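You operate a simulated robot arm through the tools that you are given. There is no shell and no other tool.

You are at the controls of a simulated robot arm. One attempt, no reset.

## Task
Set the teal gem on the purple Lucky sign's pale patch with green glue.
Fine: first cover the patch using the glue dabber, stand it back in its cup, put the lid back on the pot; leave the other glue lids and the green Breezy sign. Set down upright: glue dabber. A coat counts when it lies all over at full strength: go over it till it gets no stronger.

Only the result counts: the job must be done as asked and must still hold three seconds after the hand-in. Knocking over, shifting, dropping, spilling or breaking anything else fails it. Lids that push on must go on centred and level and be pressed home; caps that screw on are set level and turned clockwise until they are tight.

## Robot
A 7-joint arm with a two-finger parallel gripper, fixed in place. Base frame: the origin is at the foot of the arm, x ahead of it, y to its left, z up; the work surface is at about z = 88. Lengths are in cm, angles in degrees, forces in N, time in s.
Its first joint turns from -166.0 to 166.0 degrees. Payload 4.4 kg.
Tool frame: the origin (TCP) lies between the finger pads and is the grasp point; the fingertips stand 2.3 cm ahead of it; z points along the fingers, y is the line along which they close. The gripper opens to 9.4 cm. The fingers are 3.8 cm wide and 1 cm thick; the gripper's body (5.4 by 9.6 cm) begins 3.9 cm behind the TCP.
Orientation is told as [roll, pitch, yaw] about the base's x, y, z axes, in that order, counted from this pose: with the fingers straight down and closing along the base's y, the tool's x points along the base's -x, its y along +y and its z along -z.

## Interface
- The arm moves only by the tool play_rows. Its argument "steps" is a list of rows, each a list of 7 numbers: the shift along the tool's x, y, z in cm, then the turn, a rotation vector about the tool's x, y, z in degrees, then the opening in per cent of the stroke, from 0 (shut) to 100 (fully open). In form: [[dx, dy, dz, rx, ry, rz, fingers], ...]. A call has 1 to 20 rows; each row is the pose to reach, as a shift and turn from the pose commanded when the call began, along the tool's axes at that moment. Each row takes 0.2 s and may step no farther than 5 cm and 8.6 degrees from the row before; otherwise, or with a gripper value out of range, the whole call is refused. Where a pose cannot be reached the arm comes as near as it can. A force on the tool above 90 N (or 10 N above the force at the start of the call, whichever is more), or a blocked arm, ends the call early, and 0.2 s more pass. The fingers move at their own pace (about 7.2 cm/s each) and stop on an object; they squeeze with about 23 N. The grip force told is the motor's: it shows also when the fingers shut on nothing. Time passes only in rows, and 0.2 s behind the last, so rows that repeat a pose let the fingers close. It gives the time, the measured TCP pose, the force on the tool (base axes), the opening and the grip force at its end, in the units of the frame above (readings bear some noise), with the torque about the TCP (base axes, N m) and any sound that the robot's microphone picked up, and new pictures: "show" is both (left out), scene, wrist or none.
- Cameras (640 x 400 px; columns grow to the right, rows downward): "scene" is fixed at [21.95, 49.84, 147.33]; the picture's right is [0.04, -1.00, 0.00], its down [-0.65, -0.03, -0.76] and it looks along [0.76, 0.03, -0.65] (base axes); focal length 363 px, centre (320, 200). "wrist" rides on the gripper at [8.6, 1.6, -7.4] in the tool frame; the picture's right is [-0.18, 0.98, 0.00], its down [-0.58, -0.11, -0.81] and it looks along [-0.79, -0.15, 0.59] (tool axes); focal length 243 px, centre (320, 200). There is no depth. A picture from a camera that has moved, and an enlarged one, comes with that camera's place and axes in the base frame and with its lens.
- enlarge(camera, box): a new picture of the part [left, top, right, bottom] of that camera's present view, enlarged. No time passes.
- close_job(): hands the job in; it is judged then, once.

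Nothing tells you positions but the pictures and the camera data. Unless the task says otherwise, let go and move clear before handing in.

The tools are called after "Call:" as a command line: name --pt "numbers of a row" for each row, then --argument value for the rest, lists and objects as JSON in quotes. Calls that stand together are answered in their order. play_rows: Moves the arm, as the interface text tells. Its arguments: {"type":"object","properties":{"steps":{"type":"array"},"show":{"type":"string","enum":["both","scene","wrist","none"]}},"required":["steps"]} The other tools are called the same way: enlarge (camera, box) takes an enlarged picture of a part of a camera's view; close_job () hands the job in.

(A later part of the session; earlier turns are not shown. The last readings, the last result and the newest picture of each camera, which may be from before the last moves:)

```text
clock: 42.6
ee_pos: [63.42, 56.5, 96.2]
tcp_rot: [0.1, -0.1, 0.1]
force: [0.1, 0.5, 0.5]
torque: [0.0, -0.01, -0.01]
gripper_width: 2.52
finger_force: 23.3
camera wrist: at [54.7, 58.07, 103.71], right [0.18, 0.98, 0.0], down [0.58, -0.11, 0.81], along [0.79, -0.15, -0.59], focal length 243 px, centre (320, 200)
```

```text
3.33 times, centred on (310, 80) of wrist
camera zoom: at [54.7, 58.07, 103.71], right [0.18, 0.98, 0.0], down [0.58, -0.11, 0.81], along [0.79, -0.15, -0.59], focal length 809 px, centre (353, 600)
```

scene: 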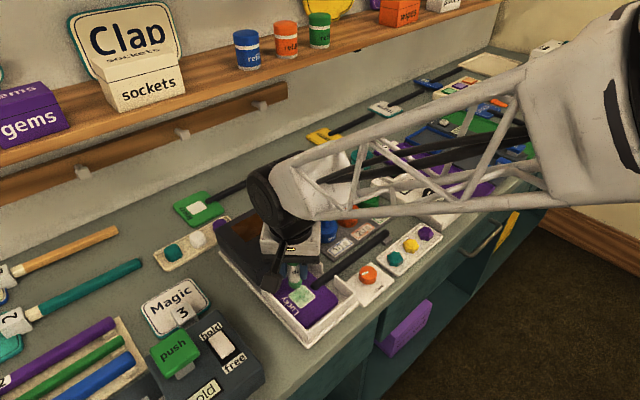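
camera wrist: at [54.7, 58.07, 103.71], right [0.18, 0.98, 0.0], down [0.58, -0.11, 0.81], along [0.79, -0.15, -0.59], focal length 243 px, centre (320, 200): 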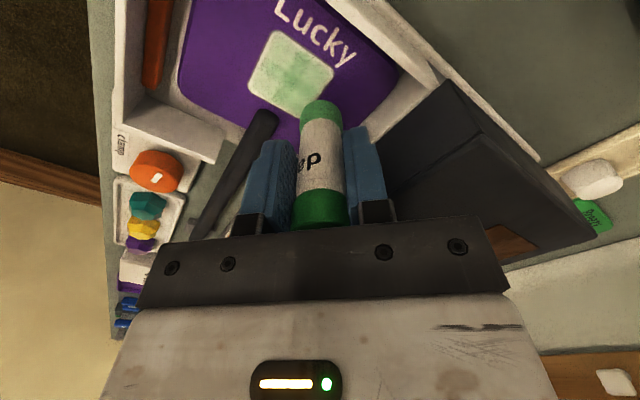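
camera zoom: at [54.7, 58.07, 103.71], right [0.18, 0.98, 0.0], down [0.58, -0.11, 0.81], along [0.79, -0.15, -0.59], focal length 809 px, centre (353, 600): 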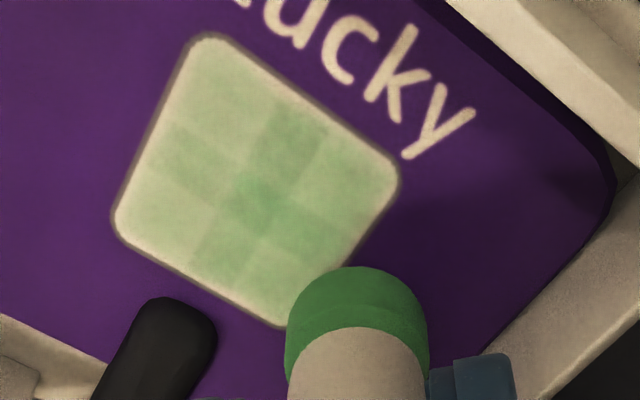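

Rubbing works well, and the sign did not move. I'll go over the whole patch in passes, staying clear of the handle.

Call:
play_rows --pt "3.2 -1.64 0.4 0 0 0 0" --pt "3.2 -1.64 0.95 0 0 0 0" --pt "2.77 -1.22 0.95 0 0 0 0" --pt "2.35 -0.79 0.95 0 0 0 0" --pt "1.92 -0.37 0.95 0 0 0 0" --pt "1.5 0.06 0.95 0 0 0 0" --pt "1.0 -0.44 0.95 0 0 0 0" --pt "1.43 -0.86 0.95 0 0 0 0" --pt "1.85 -1.29 0.95 0 0 0 0" --pt "2.28 -1.71 0.95 0 0 0 0" --pt "2.7 -2.14 0.95 0 0 0 0" --pt "2.21 -2.63 0.95 0 0 0 0" --pt "1.78 -2.21 0.95 0 0 0 0" --pt "1.36 -1.78 0.95 0 0 0 0" --pt "0.93 -1.36 0.95 0 0 0 0" --pt "0.51 -0.93 0.95 0 0 0 0" --pt "0.085 -1.5 0.95 0 0 0 0" --pt "0.65 -1.78 0.95 0 0 0 0" --pt "1.11 -2.17 0.95 0 0 0 0" --pt "1.43 -2.56 0.95 0 0 0 0"

Call:
enlarge --camera "scene" --box '[270, 250, 340, 320]'

Call:
enlarge --camera "wrist" --box '[260, 20, 400, 140]'

```text
clock: 46.8
ee_pos: [61.85, 53.81, 95.39]
tcp_rot: [0.0, -0.1, 0.0]
force: [0.2, 3.1, 6.2]
torque: [0.16, -0.06, 0.02]
gripper_width: 2.51
finger_force: 23.4
camera wrist: at [53.23, 55.46, 102.81], right [0.18, 0.98, 0.0], down [0.58, -0.11, 0.81], along [0.79, -0.15, -0.59], focal length 243 px, centre (320, 200)
```

scene: 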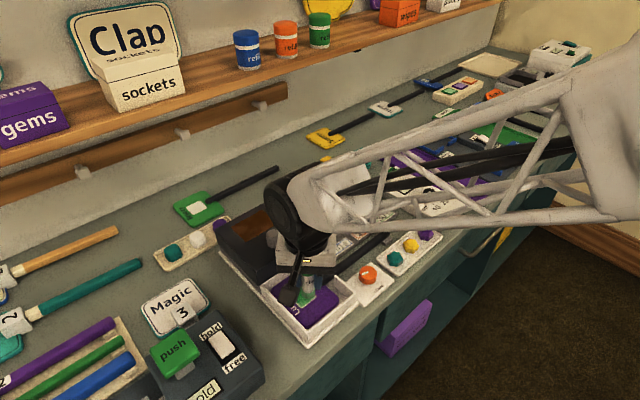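
wrist: 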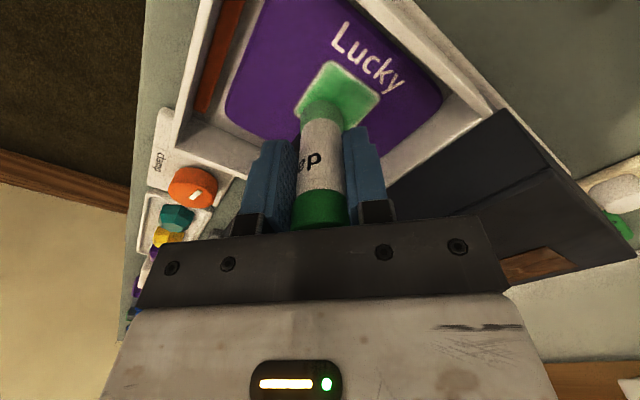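

```text
5.71 times, centred on (305, 285) of scene
camera zoom: at [21.95, 49.84, 147.33], right [0.04, -1.0, 0.0], down [-0.65, -0.03, -0.76], along [0.76, 0.03, -0.65], focal length 2075 px, centre (406, -286)
```

zoom: 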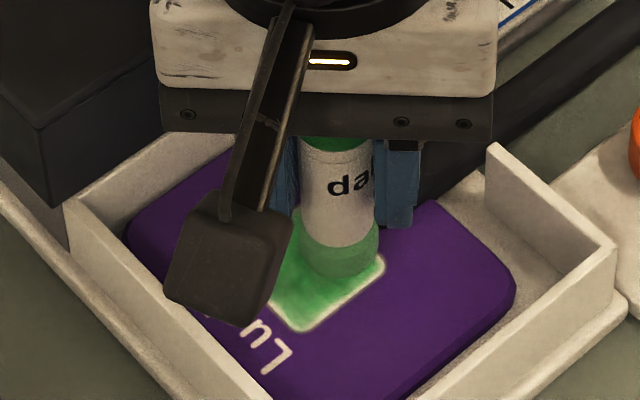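

```text
3.33 times, centred on (330, 80) of wrist
camera zoom: at [53.23, 55.46, 102.81], right [0.18, 0.98, 0.0], down [0.58, -0.11, 0.81], along [0.79, -0.15, -0.59], focal length 809 px, centre (287, 600)
```

zoom: 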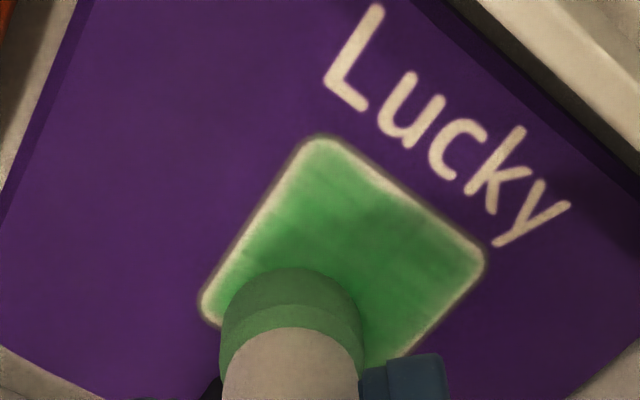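

The coat is building well, but the tip has paled, so it's running low on glue. I'll make a quick re-dip.

Call:
play_rows --pt "0 0 -3 0 0 0 0" --pt "0 0 -7 0 0 0 0" --pt "-3.8 -1.8 -8.7 0 0 0 0" --pt "-7.7 -3.6 -8.7 0 0 0 0" --pt "-11.5 -5.4 -8.7 0 0 0 0" --pt "-15.4 -7.2 -8.7 0 0 0 0" --pt "-19.2 -9.1 -8.7 0 0 0 0" --pt "-23 -10.9 -8.7 0 0 0 0" --pt "-26.9 -12.7 -7.5 0 0 0 0" --pt "-26.9 -12.7 -4 0 0 0 0" --pt "-26.9 -12.7 -2.2 0 0 0 0" --pt "-26.9 -12.7 -1.5 0 0 0 0" --pt "-26.9 -12.7 -1.5 0 0 0 0"

Call:
enlarge --camera "scene" --box '[270, 250, 340, 320]'

Call:
enlarge --camera "scene" --box '[330, 160, 410, 220]'

```text
clock: 49.6
ee_pos: [88.87, 41.2, 96.88]
tcp_rot: [0.1, 0.0, 0.0]
force: [-0.4, -0.4, -0.6]
torque: [0.01, 0.0, 0.02]
gripper_width: 2.52
finger_force: 22.6
camera wrist: at [80.13, 42.79, 104.4], right [0.18, 0.98, 0.0], down [0.58, -0.11, 0.81], along [0.79, -0.15, -0.59], focal length 243 px, centre (320, 200)
```

scene: 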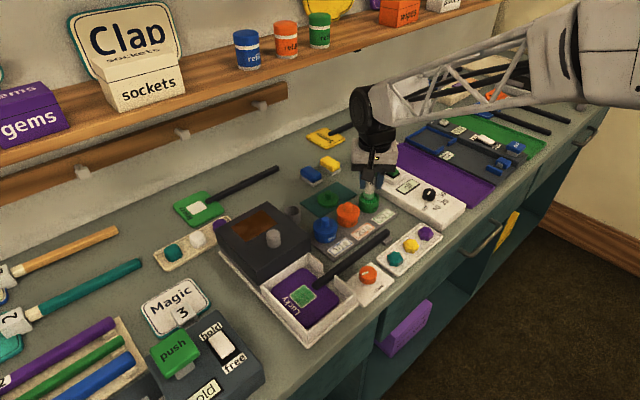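
wrist: 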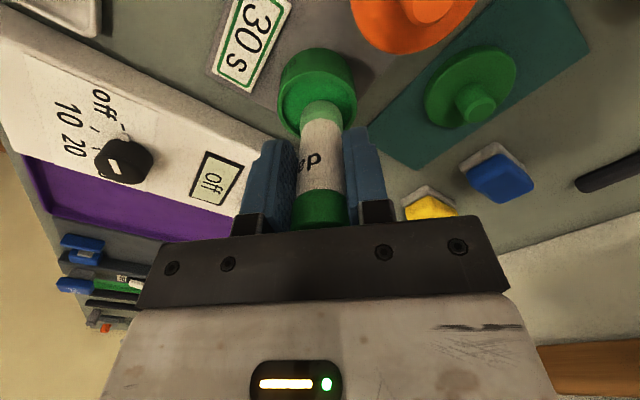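

```text
5.71 times, centred on (305, 285) of scene
camera zoom: at [21.95, 49.84, 147.33], right [0.04, -1.0, 0.0], down [-0.65, -0.03, -0.76], along [0.76, 0.03, -0.65], focal length 2075 px, centre (406, -286)
```

zoom: 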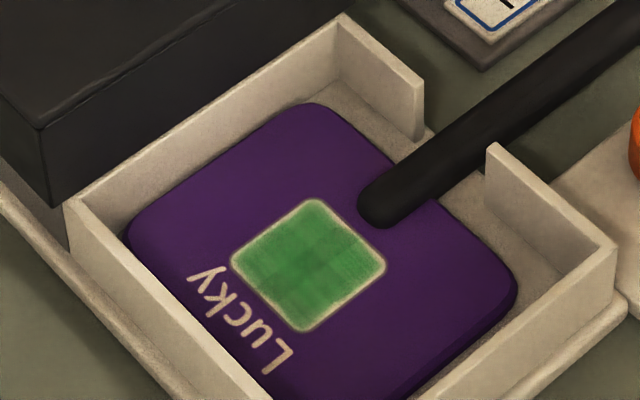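

```text
6.67 times, centred on (370, 190) of scene
camera zoom: at [21.95, 49.84, 147.33], right [0.04, -1.0, 0.0], down [-0.65, -0.03, -0.76], along [0.76, 0.03, -0.65], focal length 2420 px, centre (-13, 267)
```

zoom: 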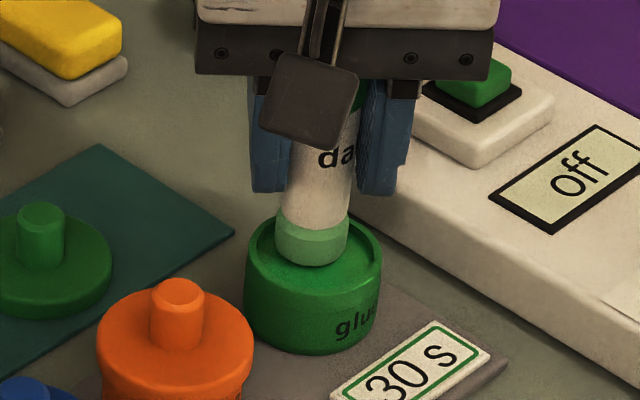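

The patch is already mostly green and even. The tip isn't touching the glue yet, so I'll lower a bit more.

Call:
play_rows --pt "0 0 0.3 0 0 0 0" --pt "0 0 0.5 0 0 0 0" --pt "0 0 0.6 0 0 0 0" --show "none"

Call:
enlarge --camera "scene" --box '[330, 160, 410, 220]'

```text
clock: 50.4
ee_pos: [88.94, 41.21, 96.46]
tcp_rot: [0.1, -0.1, 0.0]
force: [1.4, -0.8, 22.3]
torque: [0.02, -0.16, 0.01]
gripper_width: 2.54
finger_force: 22.8
```

```text
6.67 times, centred on (370, 190) of scene
camera zoom: at [21.95, 49.84, 147.33], right [0.04, -1.0, 0.0], down [-0.65, -0.03, -0.76], along [0.76, 0.03, -0.65], focal length 2420 px, centre (-13, 267)
```

zoom: 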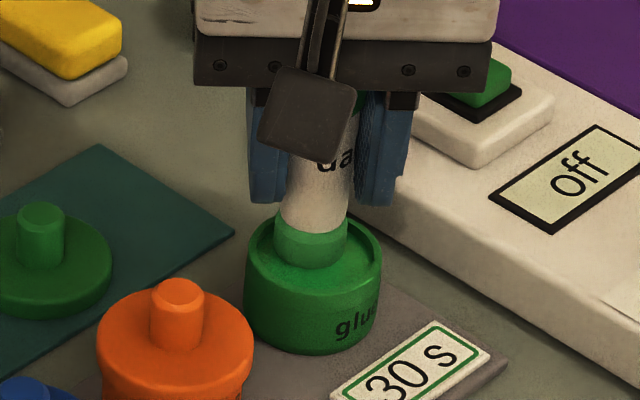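

The tip is freshly loaded. Back to the patch, touching down at its near corner.

Call:
play_rows --pt "0 0 -4 0 0 0 0" --pt "0 0 -8 0 0 0 0" --pt "4.1 1.95 -8.5 0 0 0 0" --pt "8.2 3.9 -8.5 0 0 0 0" --pt "12.3 5.85 -8.5 0 0 0 0" --pt "16.4 7.8 -8.5 0 0 0 0" --pt "20.5 9.75 -8.5 0 0 0 0" --pt "24.6 11.7 -8.5 0 0 0 0" --pt "28.59 13.58 -7.5 0 0 0 0" --pt "28.59 13.58 -3.5 0 0 0 0" --pt "28.59 13.58 0.2 0 0 0 0" --pt "28.59 13.58 0.85 0 0 0 0" --show "wrist"

Call:
enlarge --camera "scene" --box '[270, 250, 340, 320]'

Call:
enlarge --camera "wrist" --box '[260, 20, 400, 140]'

```text
clock: 53.0
ee_pos: [60.29, 54.98, 95.47]
tcp_rot: [0.0, 0.0, -0.1]
force: [-0.1, -0.4, 1.0]
torque: [-0.02, 0.02, 0.0]
gripper_width: 2.52
finger_force: 23.4
camera wrist: at [51.53, 56.44, 102.86], right [0.18, 0.98, 0.0], down [0.58, -0.11, 0.81], along [0.79, -0.15, -0.59], focal length 243 px, centre (320, 200)
```

wrist: 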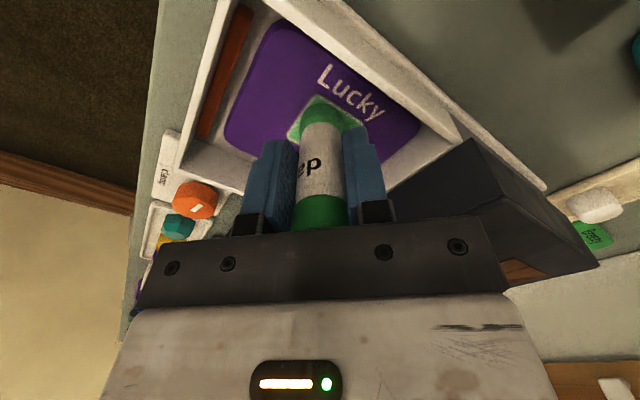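

```text
5.71 times, centred on (305, 285) of scene
camera zoom: at [21.95, 49.84, 147.33], right [0.04, -1.0, 0.0], down [-0.65, -0.03, -0.76], along [0.76, 0.03, -0.65], focal length 2075 px, centre (406, -286)
```

zoom: 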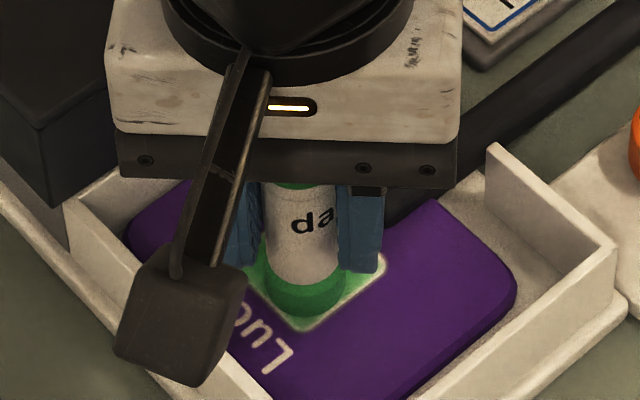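

```text
3.33 times, centred on (330, 80) of wrist
camera zoom: at [51.53, 56.44, 102.86], right [0.18, 0.98, 0.0], down [0.58, -0.11, 0.81], along [0.79, -0.15, -0.59], focal length 809 px, centre (287, 600)
```

zoom: 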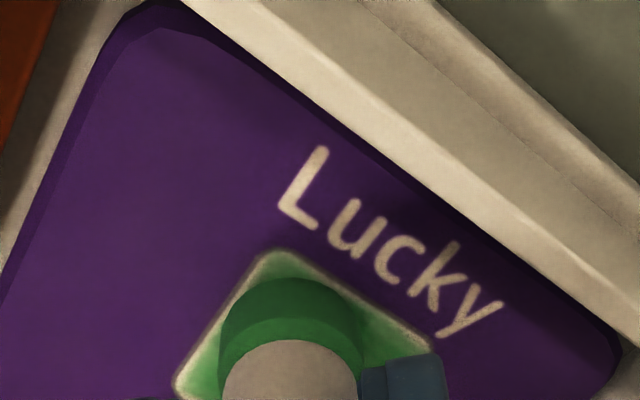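

The tip is just at the surface. Now a full raster over the patch with light pressure.

Call:
play_rows --pt "0 0 0.11 0 0 0 0" --pt "-0.53 0.53 0.11 0 0 0 0" --pt "-1.1 1.1 0.11 0 0 0 0" --pt "-1.66 1.67 0.11 0 0 0 0" --pt "-2.09 1.24 0.11 0 0 0 0" --pt "-1.52 0.68 0.11 0 0 0 0" --pt "-0.95 0.11 0.11 0 0 0 0" --pt "-0.42 -0.42 0.11 0 0 0 0" --pt "-0.92 -0.92 0.11 0 0 0 0" --pt "-1.45 -0.38 0.11 0 0 0 0" --pt "-2.01 0.18 0.11 0 0 0 0" --pt "-2.58 0.75 0.11 0 0 0 0" --pt "-3.08 0.25 0.11 0 0 0 0" --pt "-2.44 -0.1 0.11 0 0 0 0" --pt "-1.91 -0.56 0.11 0 0 0 0" --pt "-1.63 -0.99 0.11 0 0 0 0" --pt "-1.38 -1.45 0.11 0 0 0 0" --pt "-0.71 -0.7 0.11 0 0 0 0" --pt "-1.52 0.11 0.11 0 0 0 0" --pt "-3.5 2.0 -1.5 0 0 0 0" --show "wrist"

Call:
enlarge --camera "scene" --box '[270, 250, 340, 320]'

Call:
enlarge --camera "wrist" --box '[220, 10, 360, 130]'

```text
clock: 57.2
ee_pos: [63.58, 56.71, 96.67]
tcp_rot: [-0.3, 0.3, 0.1]
force: [-51.3, -47.6, 9.5]
torque: [0.18, -0.19, 0.4]
gripper_width: 2.47
finger_force: 23.6
camera wrist: at [54.88, 58.21, 104.19], right [0.18, 0.98, -0.01], down [0.59, -0.11, 0.8], along [0.79, -0.15, -0.59], focal length 243 px, centre (320, 200)
```

wrist: 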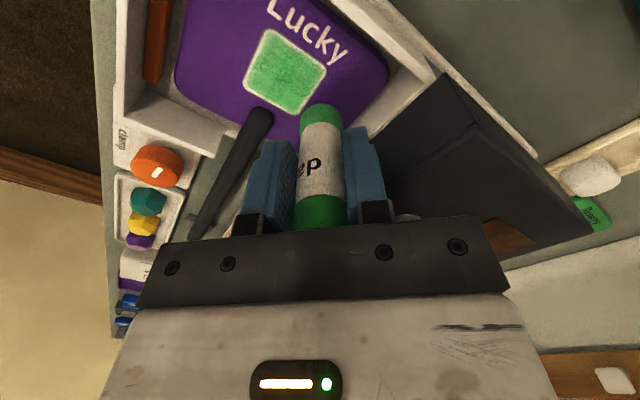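

```text
5.71 times, centred on (305, 285) of scene
camera zoom: at [21.95, 49.84, 147.33], right [0.04, -1.0, 0.0], down [-0.65, -0.03, -0.76], along [0.76, 0.03, -0.65], focal length 2075 px, centre (406, -286)
```

zoom: 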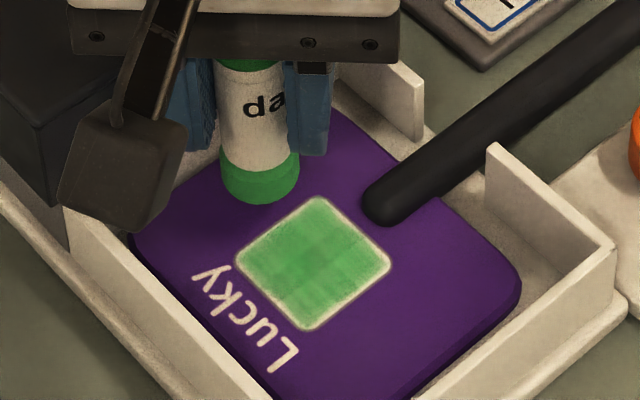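

```text
3.33 times, centred on (290, 70) of wrist
camera zoom: at [54.88, 58.21, 104.19], right [0.18, 0.98, -0.01], down [0.59, -0.11, 0.8], along [0.79, -0.15, -0.59], focal length 809 px, centre (420, 633)
```

zoom: 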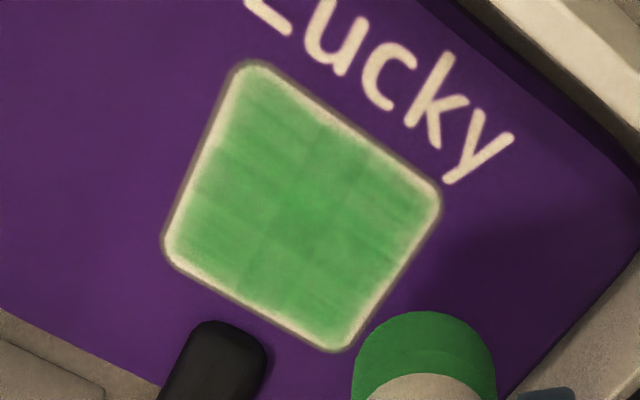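

There's an unexpected lateral force: the finger is pressing against the dark box. I'll back off right away and check whether the box moved.

Call:
play_rows --pt "0.6 -0.6 0 0 0 0 0" --pt "1.2 -1.2 -1 0 0 0 0"

Call:
enlarge --camera "scene" --box '[200, 190, 360, 310]'

Call:
enlarge --camera "scene" --box '[270, 250, 340, 320]'

```text
clock: 57.8
ee_pos: [62.53, 55.57, 97.95]
tcp_rot: [0.0, -0.2, 0.0]
force: [0.0, 0.7, 0.0]
torque: [0.0, -0.01, 0.04]
gripper_width: 2.47
finger_force: 23.3
camera wrist: at [53.86, 57.21, 105.35], right [0.18, 0.98, 0.0], down [0.58, -0.11, 0.81], along [0.79, -0.15, -0.59], focal length 243 px, centre (320, 200)
```

scene: 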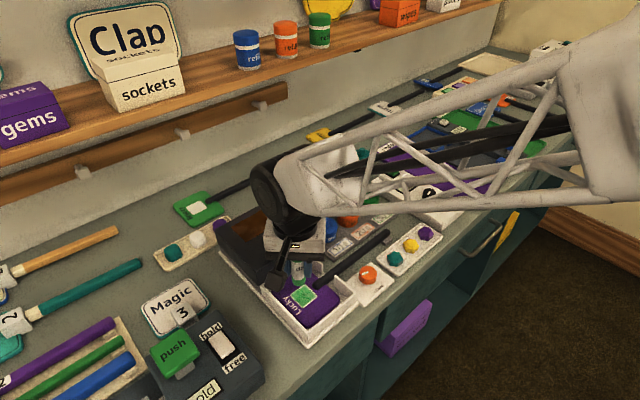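
wrist: 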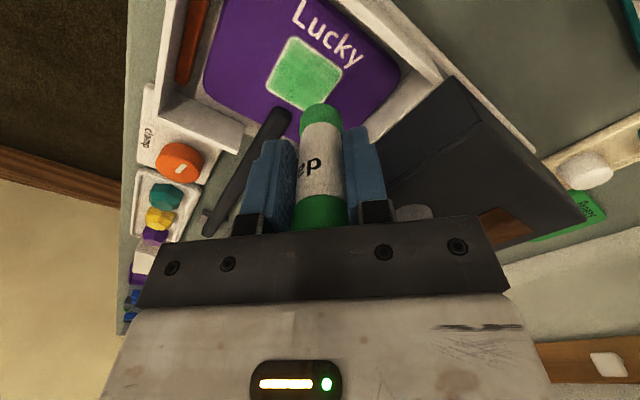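

```text
3.33 times, centred on (280, 250) of scene
camera zoom: at [21.95, 49.84, 147.33], right [0.04, -1.0, 0.0], down [-0.65, -0.03, -0.76], along [0.76, 0.03, -0.65], focal length 1210 px, centre (453, 33)
```

zoom: 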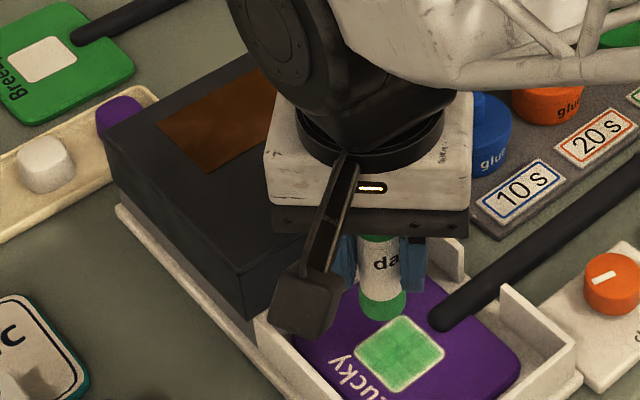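

```text
5.71 times, centred on (305, 285) of scene
camera zoom: at [21.95, 49.84, 147.33], right [0.04, -1.0, 0.0], down [-0.65, -0.03, -0.76], along [0.76, 0.03, -0.65], focal length 2075 px, centre (406, -286)
```

zoom: 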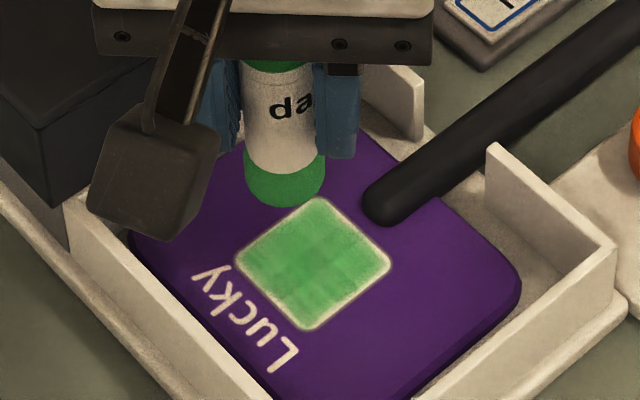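

The box hasn't moved. The coat is now nearly even, so I'll make one more full pass to confirm it gets no stronger, then lift straight up.

Call:
play_rows --pt "2.32 -0.99 1.5 0 0 0 0" --pt "2.32 -0.99 2.62 0 0 0 0" --pt "1.51 -0.17 2.62 0 0 0 0" --pt "0.69 0.64 2.62 0 0 0 0" --pt "0.23 0.18 2.62 0 0 0 0" --pt "1.05 -0.63 2.62 0 0 0 0" --pt "1.86 -1.45 2.62 0 0 0 0" --pt "1.4 -1.91 2.62 0 0 0 0" --pt "0.59 -1.09 2.62 0 0 0 0" --pt "-0.23 -0.28 2.62 0 0 0 0" --pt "-0.68 -0.74 2.62 0 0 0 0" --pt "-0.12 -1.09 2.62 0 0 0 0" --pt "0.41 -1.55 2.62 0 0 0 0" --pt "0.69 -1.98 2.62 0 0 0 0" --pt "0.91 -2.4 2.62 0 0 0 0" --pt "1.4 -1.91 2.62 0 0 0 0" --pt "1.4 -1.91 0 0 0 0 0" --pt "1.4 -1.91 -4 0 0 0 0" --pt "0 -1.91 -6.5 0 0 0 0"

Call:
enlarge --camera "wrist" --box '[260, 0, 400, 120]'

Call:
enlarge --camera "scene" --box '[270, 250, 340, 320]'

```text
clock: 61.8
ee_pos: [62.62, 53.69, 104.36]
tcp_rot: [-0.1, 0.0, 0.0]
force: [0.5, 0.1, 0.0]
torque: [-0.01, 0.01, -0.02]
gripper_width: 2.49
finger_force: 22.5
camera wrist: at [53.84, 55.29, 111.85], right [0.18, 0.98, 0.0], down [0.58, -0.11, 0.81], along [0.79, -0.15, -0.59], focal length 243 px, centre (320, 200)
```

scene: 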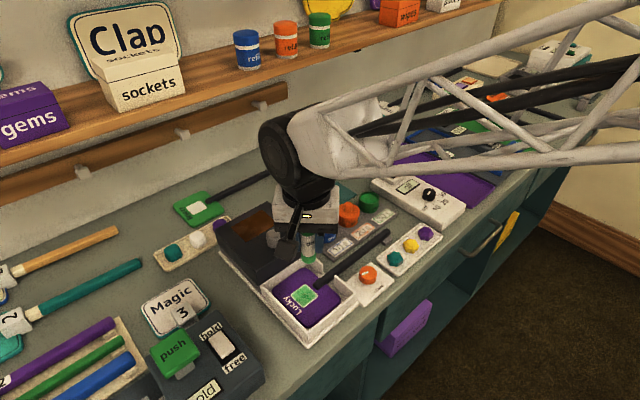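
wrist: 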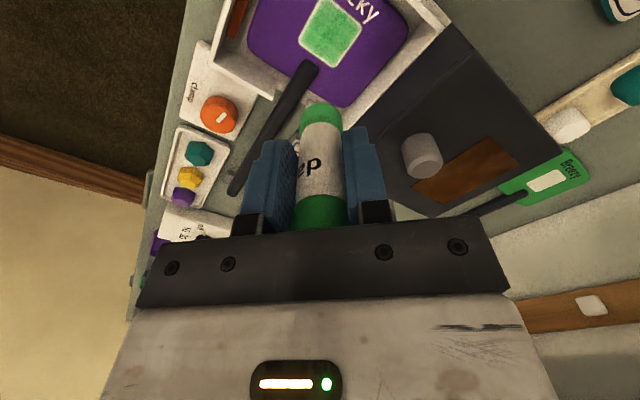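

```text
3.33 times, centred on (330, 60) of wrist
camera zoom: at [53.84, 55.29, 111.85], right [0.18, 0.98, 0.0], down [0.58, -0.11, 0.81], along [0.79, -0.15, -0.59], focal length 809 px, centre (287, 667)
```

zoom: 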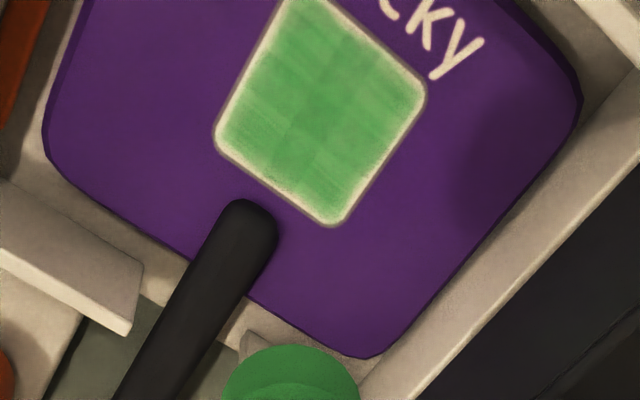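

```text
5.71 times, centred on (305, 285) of scene
camera zoom: at [21.95, 49.84, 147.33], right [0.04, -1.0, 0.0], down [-0.65, -0.03, -0.76], along [0.76, 0.03, -0.65], focal length 2075 px, centre (406, -286)
```

zoom: 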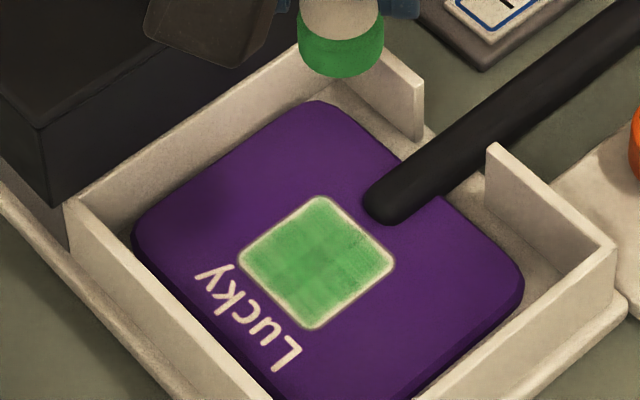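

Call:
enlarge --camera "scene" --box '[290, 270, 320, 298]'

Call:
enlarge --camera "wrist" --box '[295, 0, 370, 70]'

```text
14.29 times, centred on (305, 284) of scene
camera zoom: at [21.95, 49.84, 147.33], right [0.04, -1.0, 0.0], down [-0.65, -0.03, -0.76], along [0.76, 0.03, -0.65], focal length 5187 px, centre (534, -1000)
```

zoom: 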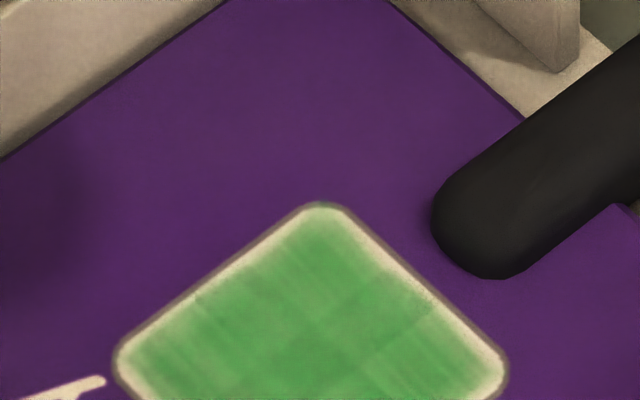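

```text
5.71 times, centred on (332, 35) of wrist
camera zoom: at [53.84, 55.29, 111.85], right [0.18, 0.98, 0.0], down [0.58, -0.11, 0.81], along [0.79, -0.15, -0.59], focal length 1386 px, centre (249, 1143)
```

zoom: 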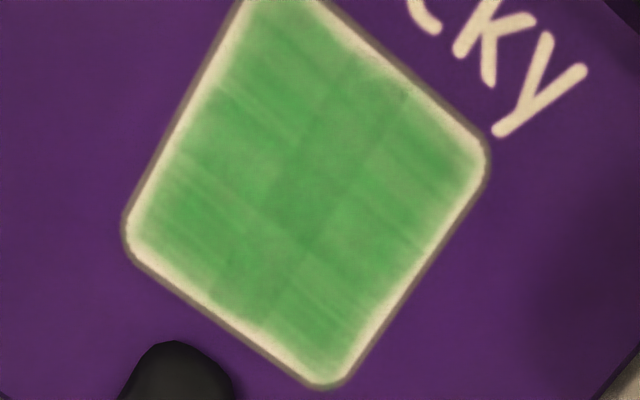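

The corner cells look very slightly lighter than the middle. One more pass around the border will make it uniform.

Call:
play_rows --pt "2.38 0.93 4 0 0 0 0" --pt "2.38 0.93 8.2 0 0 0 0" --pt "2.38 0.93 9.12 0 0 0 0" --pt "1.88 1.42 9.12 0 0 0 0" --pt "1.31 1.99 9.12 0 0 0 0" --pt "0.78 2.52 9.12 0 0 0 0" --pt "0.36 2.1 9.12 0 0 0 0" --pt "-0.13 1.6 9.12 0 0 0 0" --pt "-0.7 1.04 9.12 0 0 0 0" --pt "-0.06 0.75 9.12 0 0 0 0" --pt "0.47 0.29 9.12 0 0 0 0" --pt "0.71 -0.17 9.12 0 0 0 0" --pt "0.93 -0.59 9.12 0 0 0 0" --pt "1.42 -0.1 9.12 0 0 0 0" --pt "1.92 0.4 9.12 0 0 0 0" --pt "2.41 0.89 9.12 0 0 0 0" --pt "1.88 1.42 9.12 0 0 0 0" --pt "0.75 1.57 9.12 0 0 0 0" --pt "0.25 1.07 9.12 0 0 0 0" --pt "0.25 1.07 5 0 0 0 0" --show "none"

Call:
play_rows --pt "-1 -1 -4 0 0 0 0"

Call:
enlarge --camera "wrist" --box '[260, 0, 400, 120]'

Call:
enlarge --camera "scene" --box '[275, 260, 335, 310]'

```text
clock: 66.0
ee_pos: [62.24, 54.71, 99.42]
tcp_rot: [-0.1, 0.1, -0.1]
force: [-0.6, -0.2, -0.6]
torque: [0.0, -0.01, 0.01]
gripper_width: 2.52
finger_force: 22.8
```

```text
clock: 66.4
ee_pos: [63.32, 53.72, 103.32]
tcp_rot: [0.0, 0.0, 0.0]
force: [-0.2, -0.7, 0.1]
torque: [0.0, -0.01, 0.02]
gripper_width: 2.49
finger_force: 23.0
camera wrist: at [54.64, 55.34, 110.87], right [0.18, 0.98, 0.0], down [0.58, -0.11, 0.81], along [0.79, -0.15, -0.59], focal length 243 px, centre (320, 200)
```

scene: 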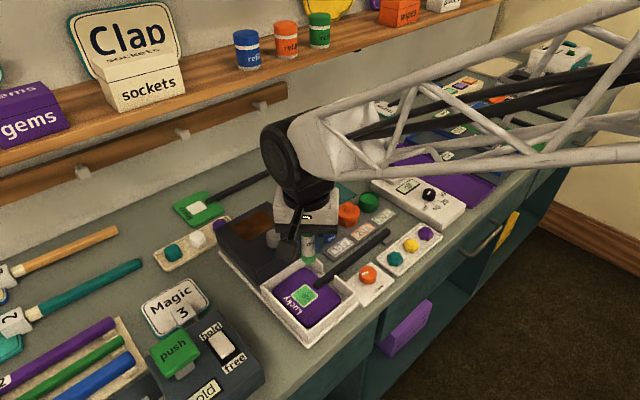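
wrist: 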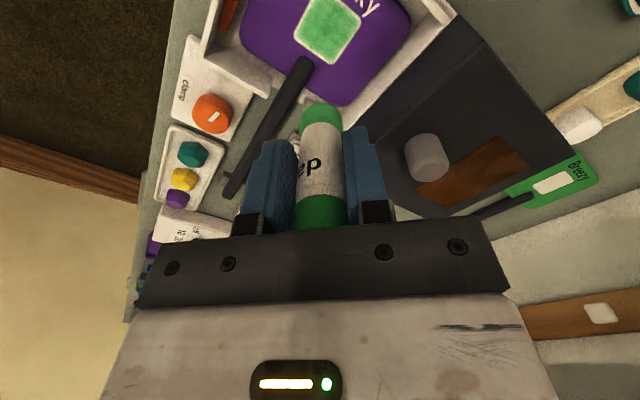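

```text
3.33 times, centred on (330, 60) of wrist
camera zoom: at [54.64, 55.34, 110.87], right [0.18, 0.98, 0.0], down [0.58, -0.11, 0.81], along [0.79, -0.15, -0.59], focal length 809 px, centre (287, 667)
```

zoom: 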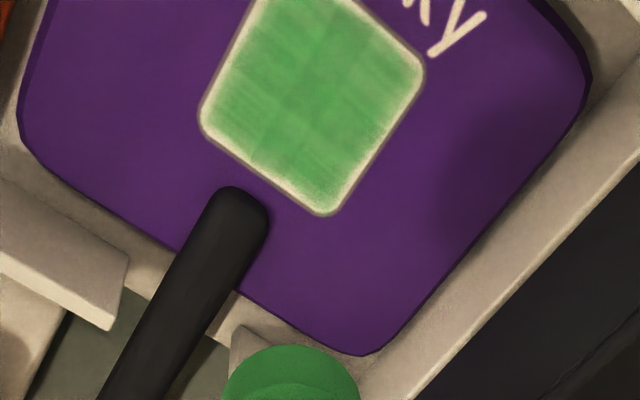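

```text
8.00 times, centred on (305, 285) of scene
camera zoom: at [21.95, 49.84, 147.33], right [0.04, -1.0, 0.0], down [-0.65, -0.03, -0.76], along [0.76, 0.03, -0.65], focal length 2905 px, centre (440, -480)
```

zoom: 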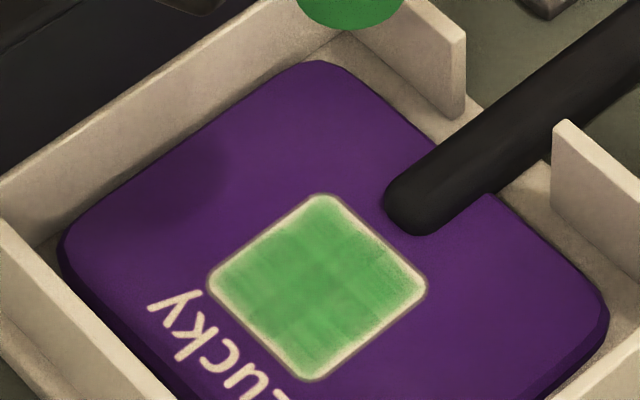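

The coat hasn't changed with the last pass and is uniform, so it's at full strength. Now I'll return the dabber, going over the dark box with clearance to hover above its cup.

Call:
play_rows --pt "0 0 -4.5 0 0 0 0" --pt "-4.5 1.2 -5.5 0 0 0 0" --pt "-9 2.4 -5.5 0 0 0 0" --pt "-13.5 3.6 -5.5 0 0 0 0" --pt "-17.5 4.6 -4 0 0 0 0" --pt "-20.04 5.28 -0.5 0 0 0 0" --pt "-20.04 5.28 2.8 0 0 0 0" --pt "-20.04 5.28 2.8 0 0 0 0"

Call:
enlarge --camera "wrist" --box '[250, 20, 390, 180]'

Call:
enlarge --camera "scene" --box '[260, 150, 330, 220]'

```text
clock: 68.2
ee_pos: [83.37, 59.19, 100.73]
tcp_rot: [0.0, 0.0, 0.0]
force: [0.2, -0.7, -1.0]
torque: [0.03, 0.03, -0.01]
gripper_width: 2.49
finger_force: 23.2
camera wrist: at [74.68, 60.73, 108.09], right [0.18, 0.98, 0.0], down [0.58, -0.11, 0.81], along [0.79, -0.15, -0.59], focal length 243 px, centre (320, 200)
```

scene: 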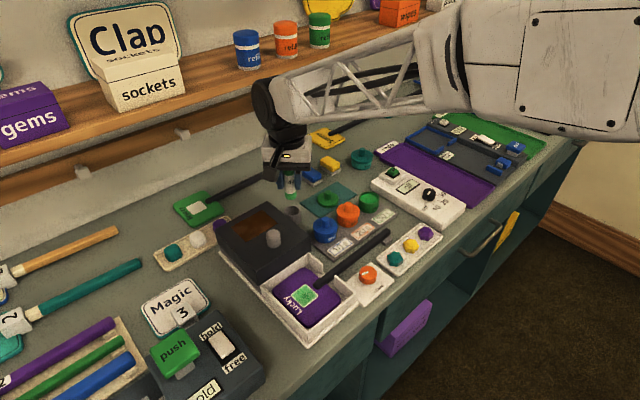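
wrist: 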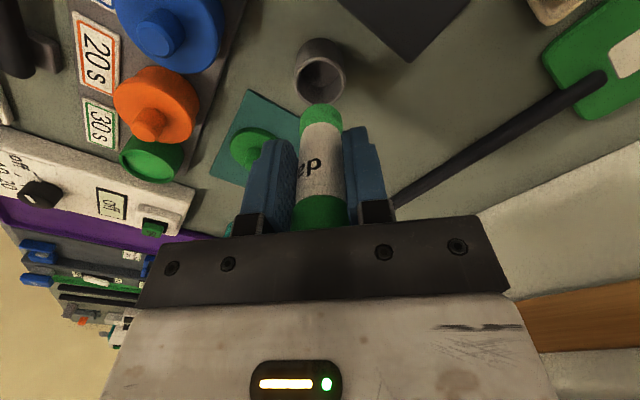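

```text
2.50 times, centred on (320, 100) of wrist
camera zoom: at [74.68, 60.73, 108.09], right [0.18, 0.98, 0.0], down [0.58, -0.11, 0.81], along [0.79, -0.15, -0.59], focal length 606 px, centre (320, 450)
```

zoom: 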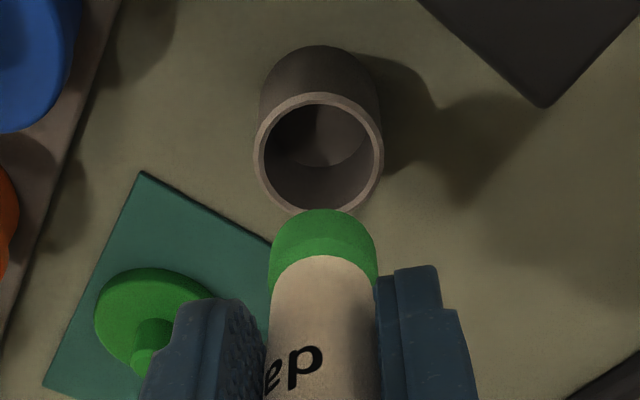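

```text
5.71 times, centred on (295, 185) of scene
camera zoom: at [21.95, 49.84, 147.33], right [0.04, -1.0, 0.0], down [-0.65, -0.03, -0.76], along [0.76, 0.03, -0.65], focal length 2075 px, centre (463, 286)
```

zoom: 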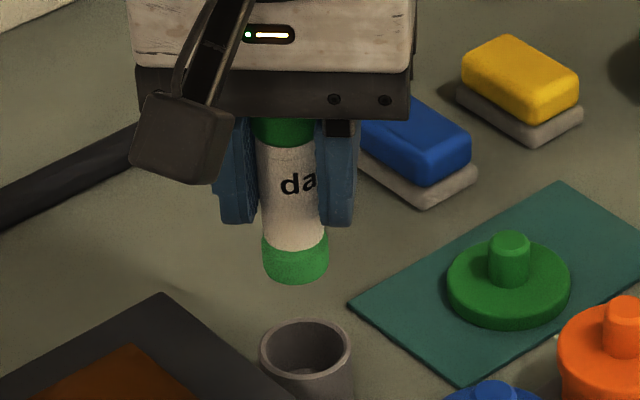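

The dabber is almost over the cup, needing −0.15 cm in y. The pictures show it slid up about 1.3 cm in the grip during the dips, so I'll stop with the fingertips just above the cup rim.

Call:
play_rows --pt "0 -0.15 2 0 0 0 0" --pt "0 -0.15 3.8 0 0 0 0" --pt "0 -0.15 4.8 0 0 0 0" --pt "0 -0.15 5.6 0 0 0 0" --pt "0 -0.15 5.6 0 0 0 0" --show "wrist"

Call:
enlarge --camera "wrist" --box '[250, 40, 390, 200]'

Call:
enlarge --camera "scene" --box '[260, 160, 330, 230]'

```text
clock: 69.4
ee_pos: [83.47, 58.87, 94.98]
tcp_rot: [0.1, 0.0, 0.0]
force: [-0.5, -0.6, -0.8]
torque: [-0.03, 0.0, 0.02]
gripper_width: 2.5
finger_force: 23.2
camera wrist: at [74.68, 60.5, 102.46], right [0.18, 0.98, 0.0], down [0.58, -0.11, 0.81], along [0.79, -0.15, -0.59], focal length 243 px, centre (320, 200)
```

wrist: 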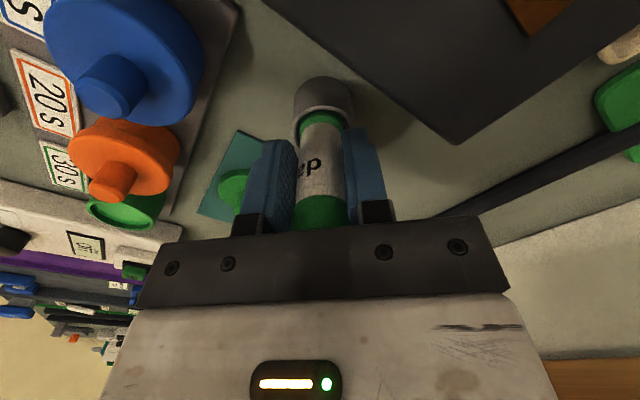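

```text
2.50 times, centred on (320, 120) of wrist
camera zoom: at [74.68, 60.5, 102.46], right [0.18, 0.98, 0.0], down [0.58, -0.11, 0.81], along [0.79, -0.15, -0.59], focal length 606 px, centre (320, 400)
```

zoom: 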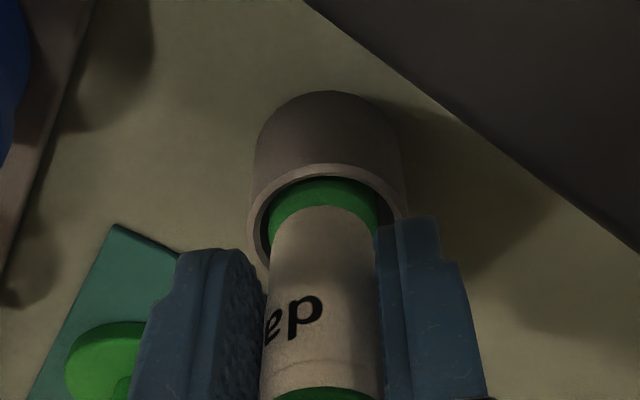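

```text
5.71 times, centred on (295, 195) of scene
camera zoom: at [21.95, 49.84, 147.33], right [0.04, -1.0, 0.0], down [-0.65, -0.03, -0.76], along [0.76, 0.03, -0.65], focal length 2075 px, centre (463, 229)
```

zoom: 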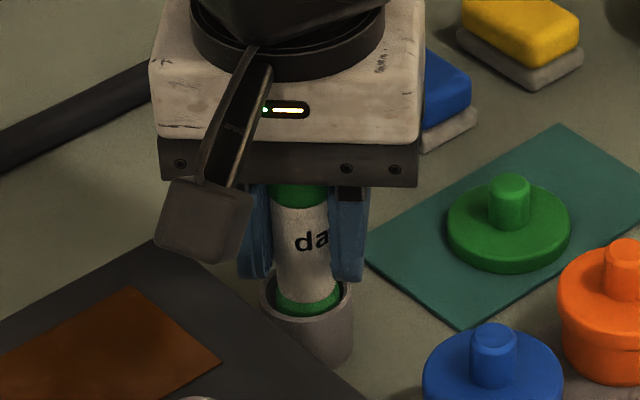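

The tip is inside the cup without touching. I'll lower to just above the finger–rim contact height.

Call:
play_rows --pt "0 0.05 0.4 0 0 0 0" --pt "0 0.05 0.75 0 0 0 0" --pt "0 0.05 0.95 0 0 0 0" --pt "0 0.05 0.95 0 0 0 0" --show "none"

Call:
enlarge --camera "scene" --box '[275, 175, 315, 225]'

Call:
enlarge --camera "wrist" --box '[250, 40, 390, 200]'

```text
clock: 70.4
ee_pos: [83.33, 58.91, 94.04]
tcp_rot: [0.0, 0.0, 0.0]
force: [0.2, 0.3, -0.4]
torque: [0.03, 0.03, 0.03]
gripper_width: 2.49
finger_force: 23.2
```

```text
8.00 times, centred on (295, 200) of scene
camera zoom: at [21.95, 49.84, 147.33], right [0.04, -1.0, 0.0], down [-0.65, -0.03, -0.76], along [0.76, 0.03, -0.65], focal length 2905 px, centre (520, 200)
```

zoom: 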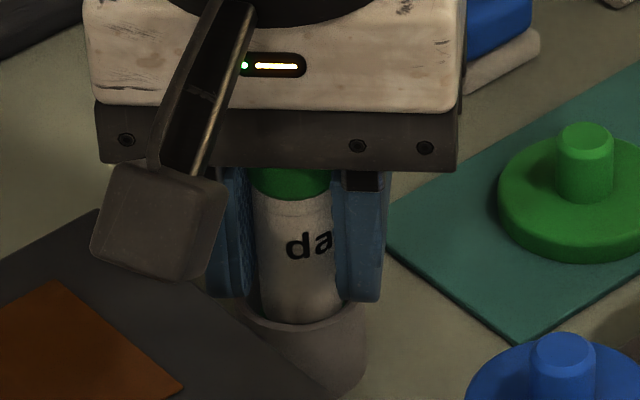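

```text
2.50 times, centred on (320, 120) of wrist
camera zoom: at [74.64, 60.52, 101.48], right [0.18, 0.98, 0.0], down [0.58, -0.11, 0.81], along [0.79, -0.15, -0.59], focal length 606 px, centre (320, 400)
```

zoom: 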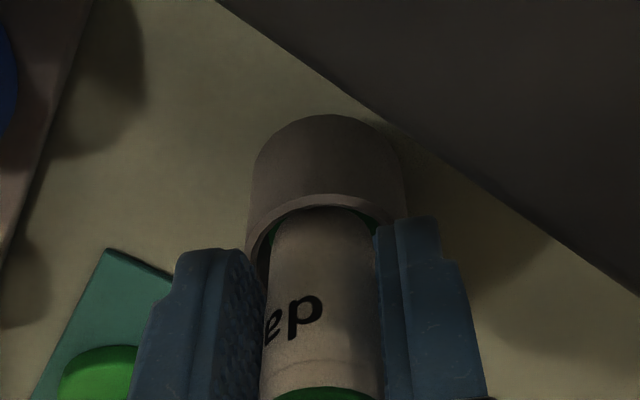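

Call:
play_rows --pt "0 0 0.15 0 0 0 0" --pt "0 0 0.25 0 0 0 0" --pt "0 0 0.25 0 0 0 0" --show "none"

```text
clock: 71.2
ee_pos: [83.28, 58.92, 93.78]
tcp_rot: [0.0, 0.0, 0.0]
force: [0.2, 0.2, -0.7]
torque: [-0.02, 0.03, -0.02]
gripper_width: 2.49
finger_force: 23.4
```

Call:
play_rows --pt "0 0 -0.15 0 0 0 0" --pt "0 0 -0.15 0 0 0 35" --pt "0 0 -0.15 0 0 0 45" --pt "0 0 -0.15 0 0 0 45" --pt "0 0 -4 0 0 0 45" --pt "0 0 -8.5 0 0 0 45"

Call:
enlarge --camera "scene" --box '[265, 170, 345, 230]'

Call:
enlarge --camera "scene" --box '[270, 250, 340, 320]'

```text
clock: 72.6
ee_pos: [83.33, 58.92, 102.16]
tcp_rot: [-0.1, 0.1, 0.1]
force: [-0.3, -0.4, -0.8]
torque: [-0.01, -0.02, 0.01]
gripper_width: 4.23
finger_force: 0.0
camera wrist: at [74.58, 60.51, 109.6], right [0.18, 0.98, 0.0], down [0.58, -0.11, 0.81], along [0.79, -0.15, -0.59], focal length 243 px, centre (320, 200)
```

scene: 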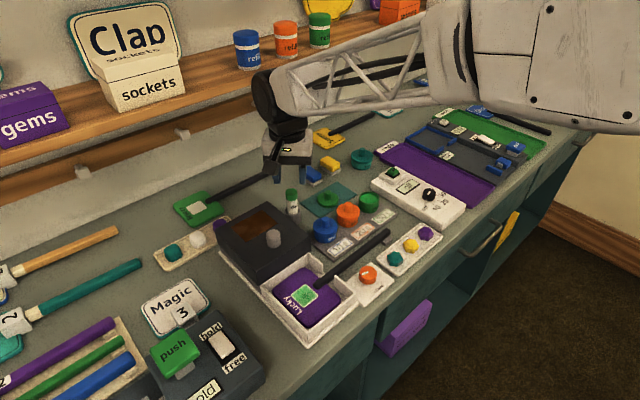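
wrist: 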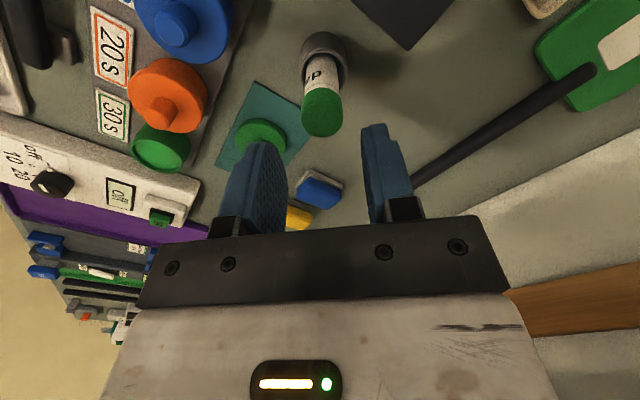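

```text
6.67 times, centred on (305, 200) of scene
camera zoom: at [21.95, 49.84, 147.33], right [0.04, -1.0, 0.0], down [-0.65, -0.03, -0.76], along [0.76, 0.03, -0.65], focal length 2420 px, centre (420, 200)
```

zoom: 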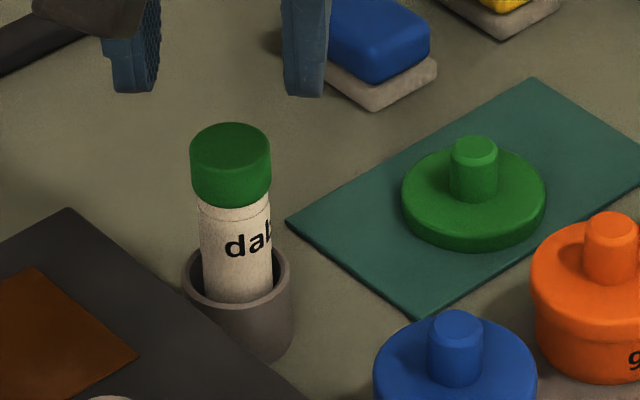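

```text
5.71 times, centred on (305, 285) of scene
camera zoom: at [21.95, 49.84, 147.33], right [0.04, -1.0, 0.0], down [-0.65, -0.03, -0.76], along [0.76, 0.03, -0.65], focal length 2075 px, centre (406, -286)
```

zoom: 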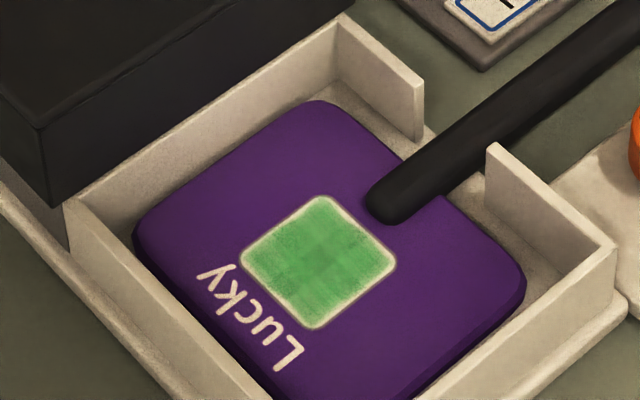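

The dabber stands back in its cup. I'll check the coat closely for uniformity.

Call:
enlarge --camera "scene" --box '[288, 274, 322, 298]'

```text
16.00 times, centred on (305, 286) of scene
camera zoom: at [21.95, 49.84, 147.33], right [0.04, -1.0, 0.0], down [-0.65, -0.03, -0.76], along [0.76, 0.03, -0.65], focal length 5809 px, centre (560, -1176)
```

zoom: 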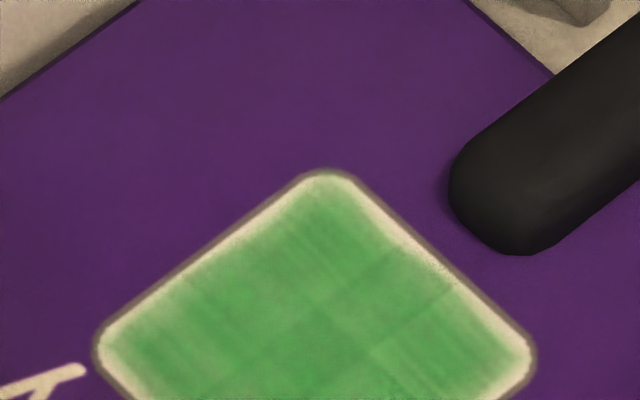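

Call:
enlarge --camera "scene" --box '[287, 278, 323, 304]'

Call:
enlarge --camera "scene" --box '[340, 180, 400, 220]'

```text
15.38 times, centred on (305, 291) of scene
camera zoom: at [21.95, 49.84, 147.33], right [0.04, -1.0, 0.0], down [-0.65, -0.03, -0.76], along [0.76, 0.03, -0.65], focal length 5586 px, centre (551, -1200)
```

zoom: 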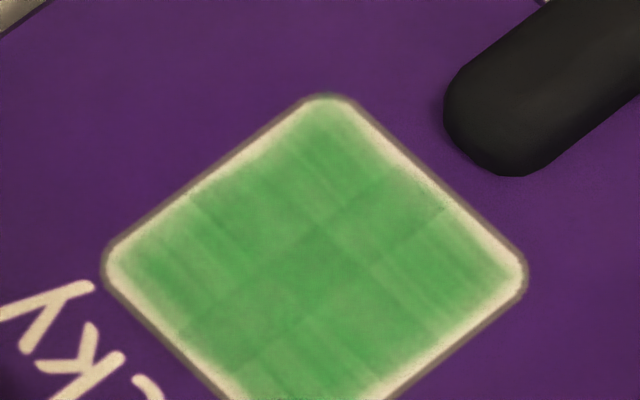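

```text
10.00 times, centred on (370, 200) of scene
camera zoom: at [21.95, 49.84, 147.33], right [0.04, -1.0, 0.0], down [-0.65, -0.03, -0.76], along [0.76, 0.03, -0.65], focal length 3631 px, centre (-180, 200)
```

zoom: 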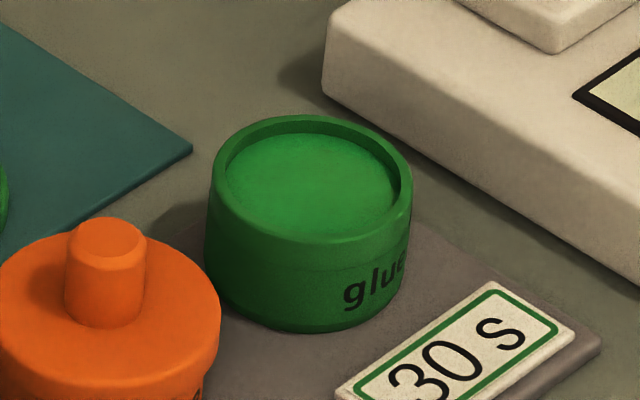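

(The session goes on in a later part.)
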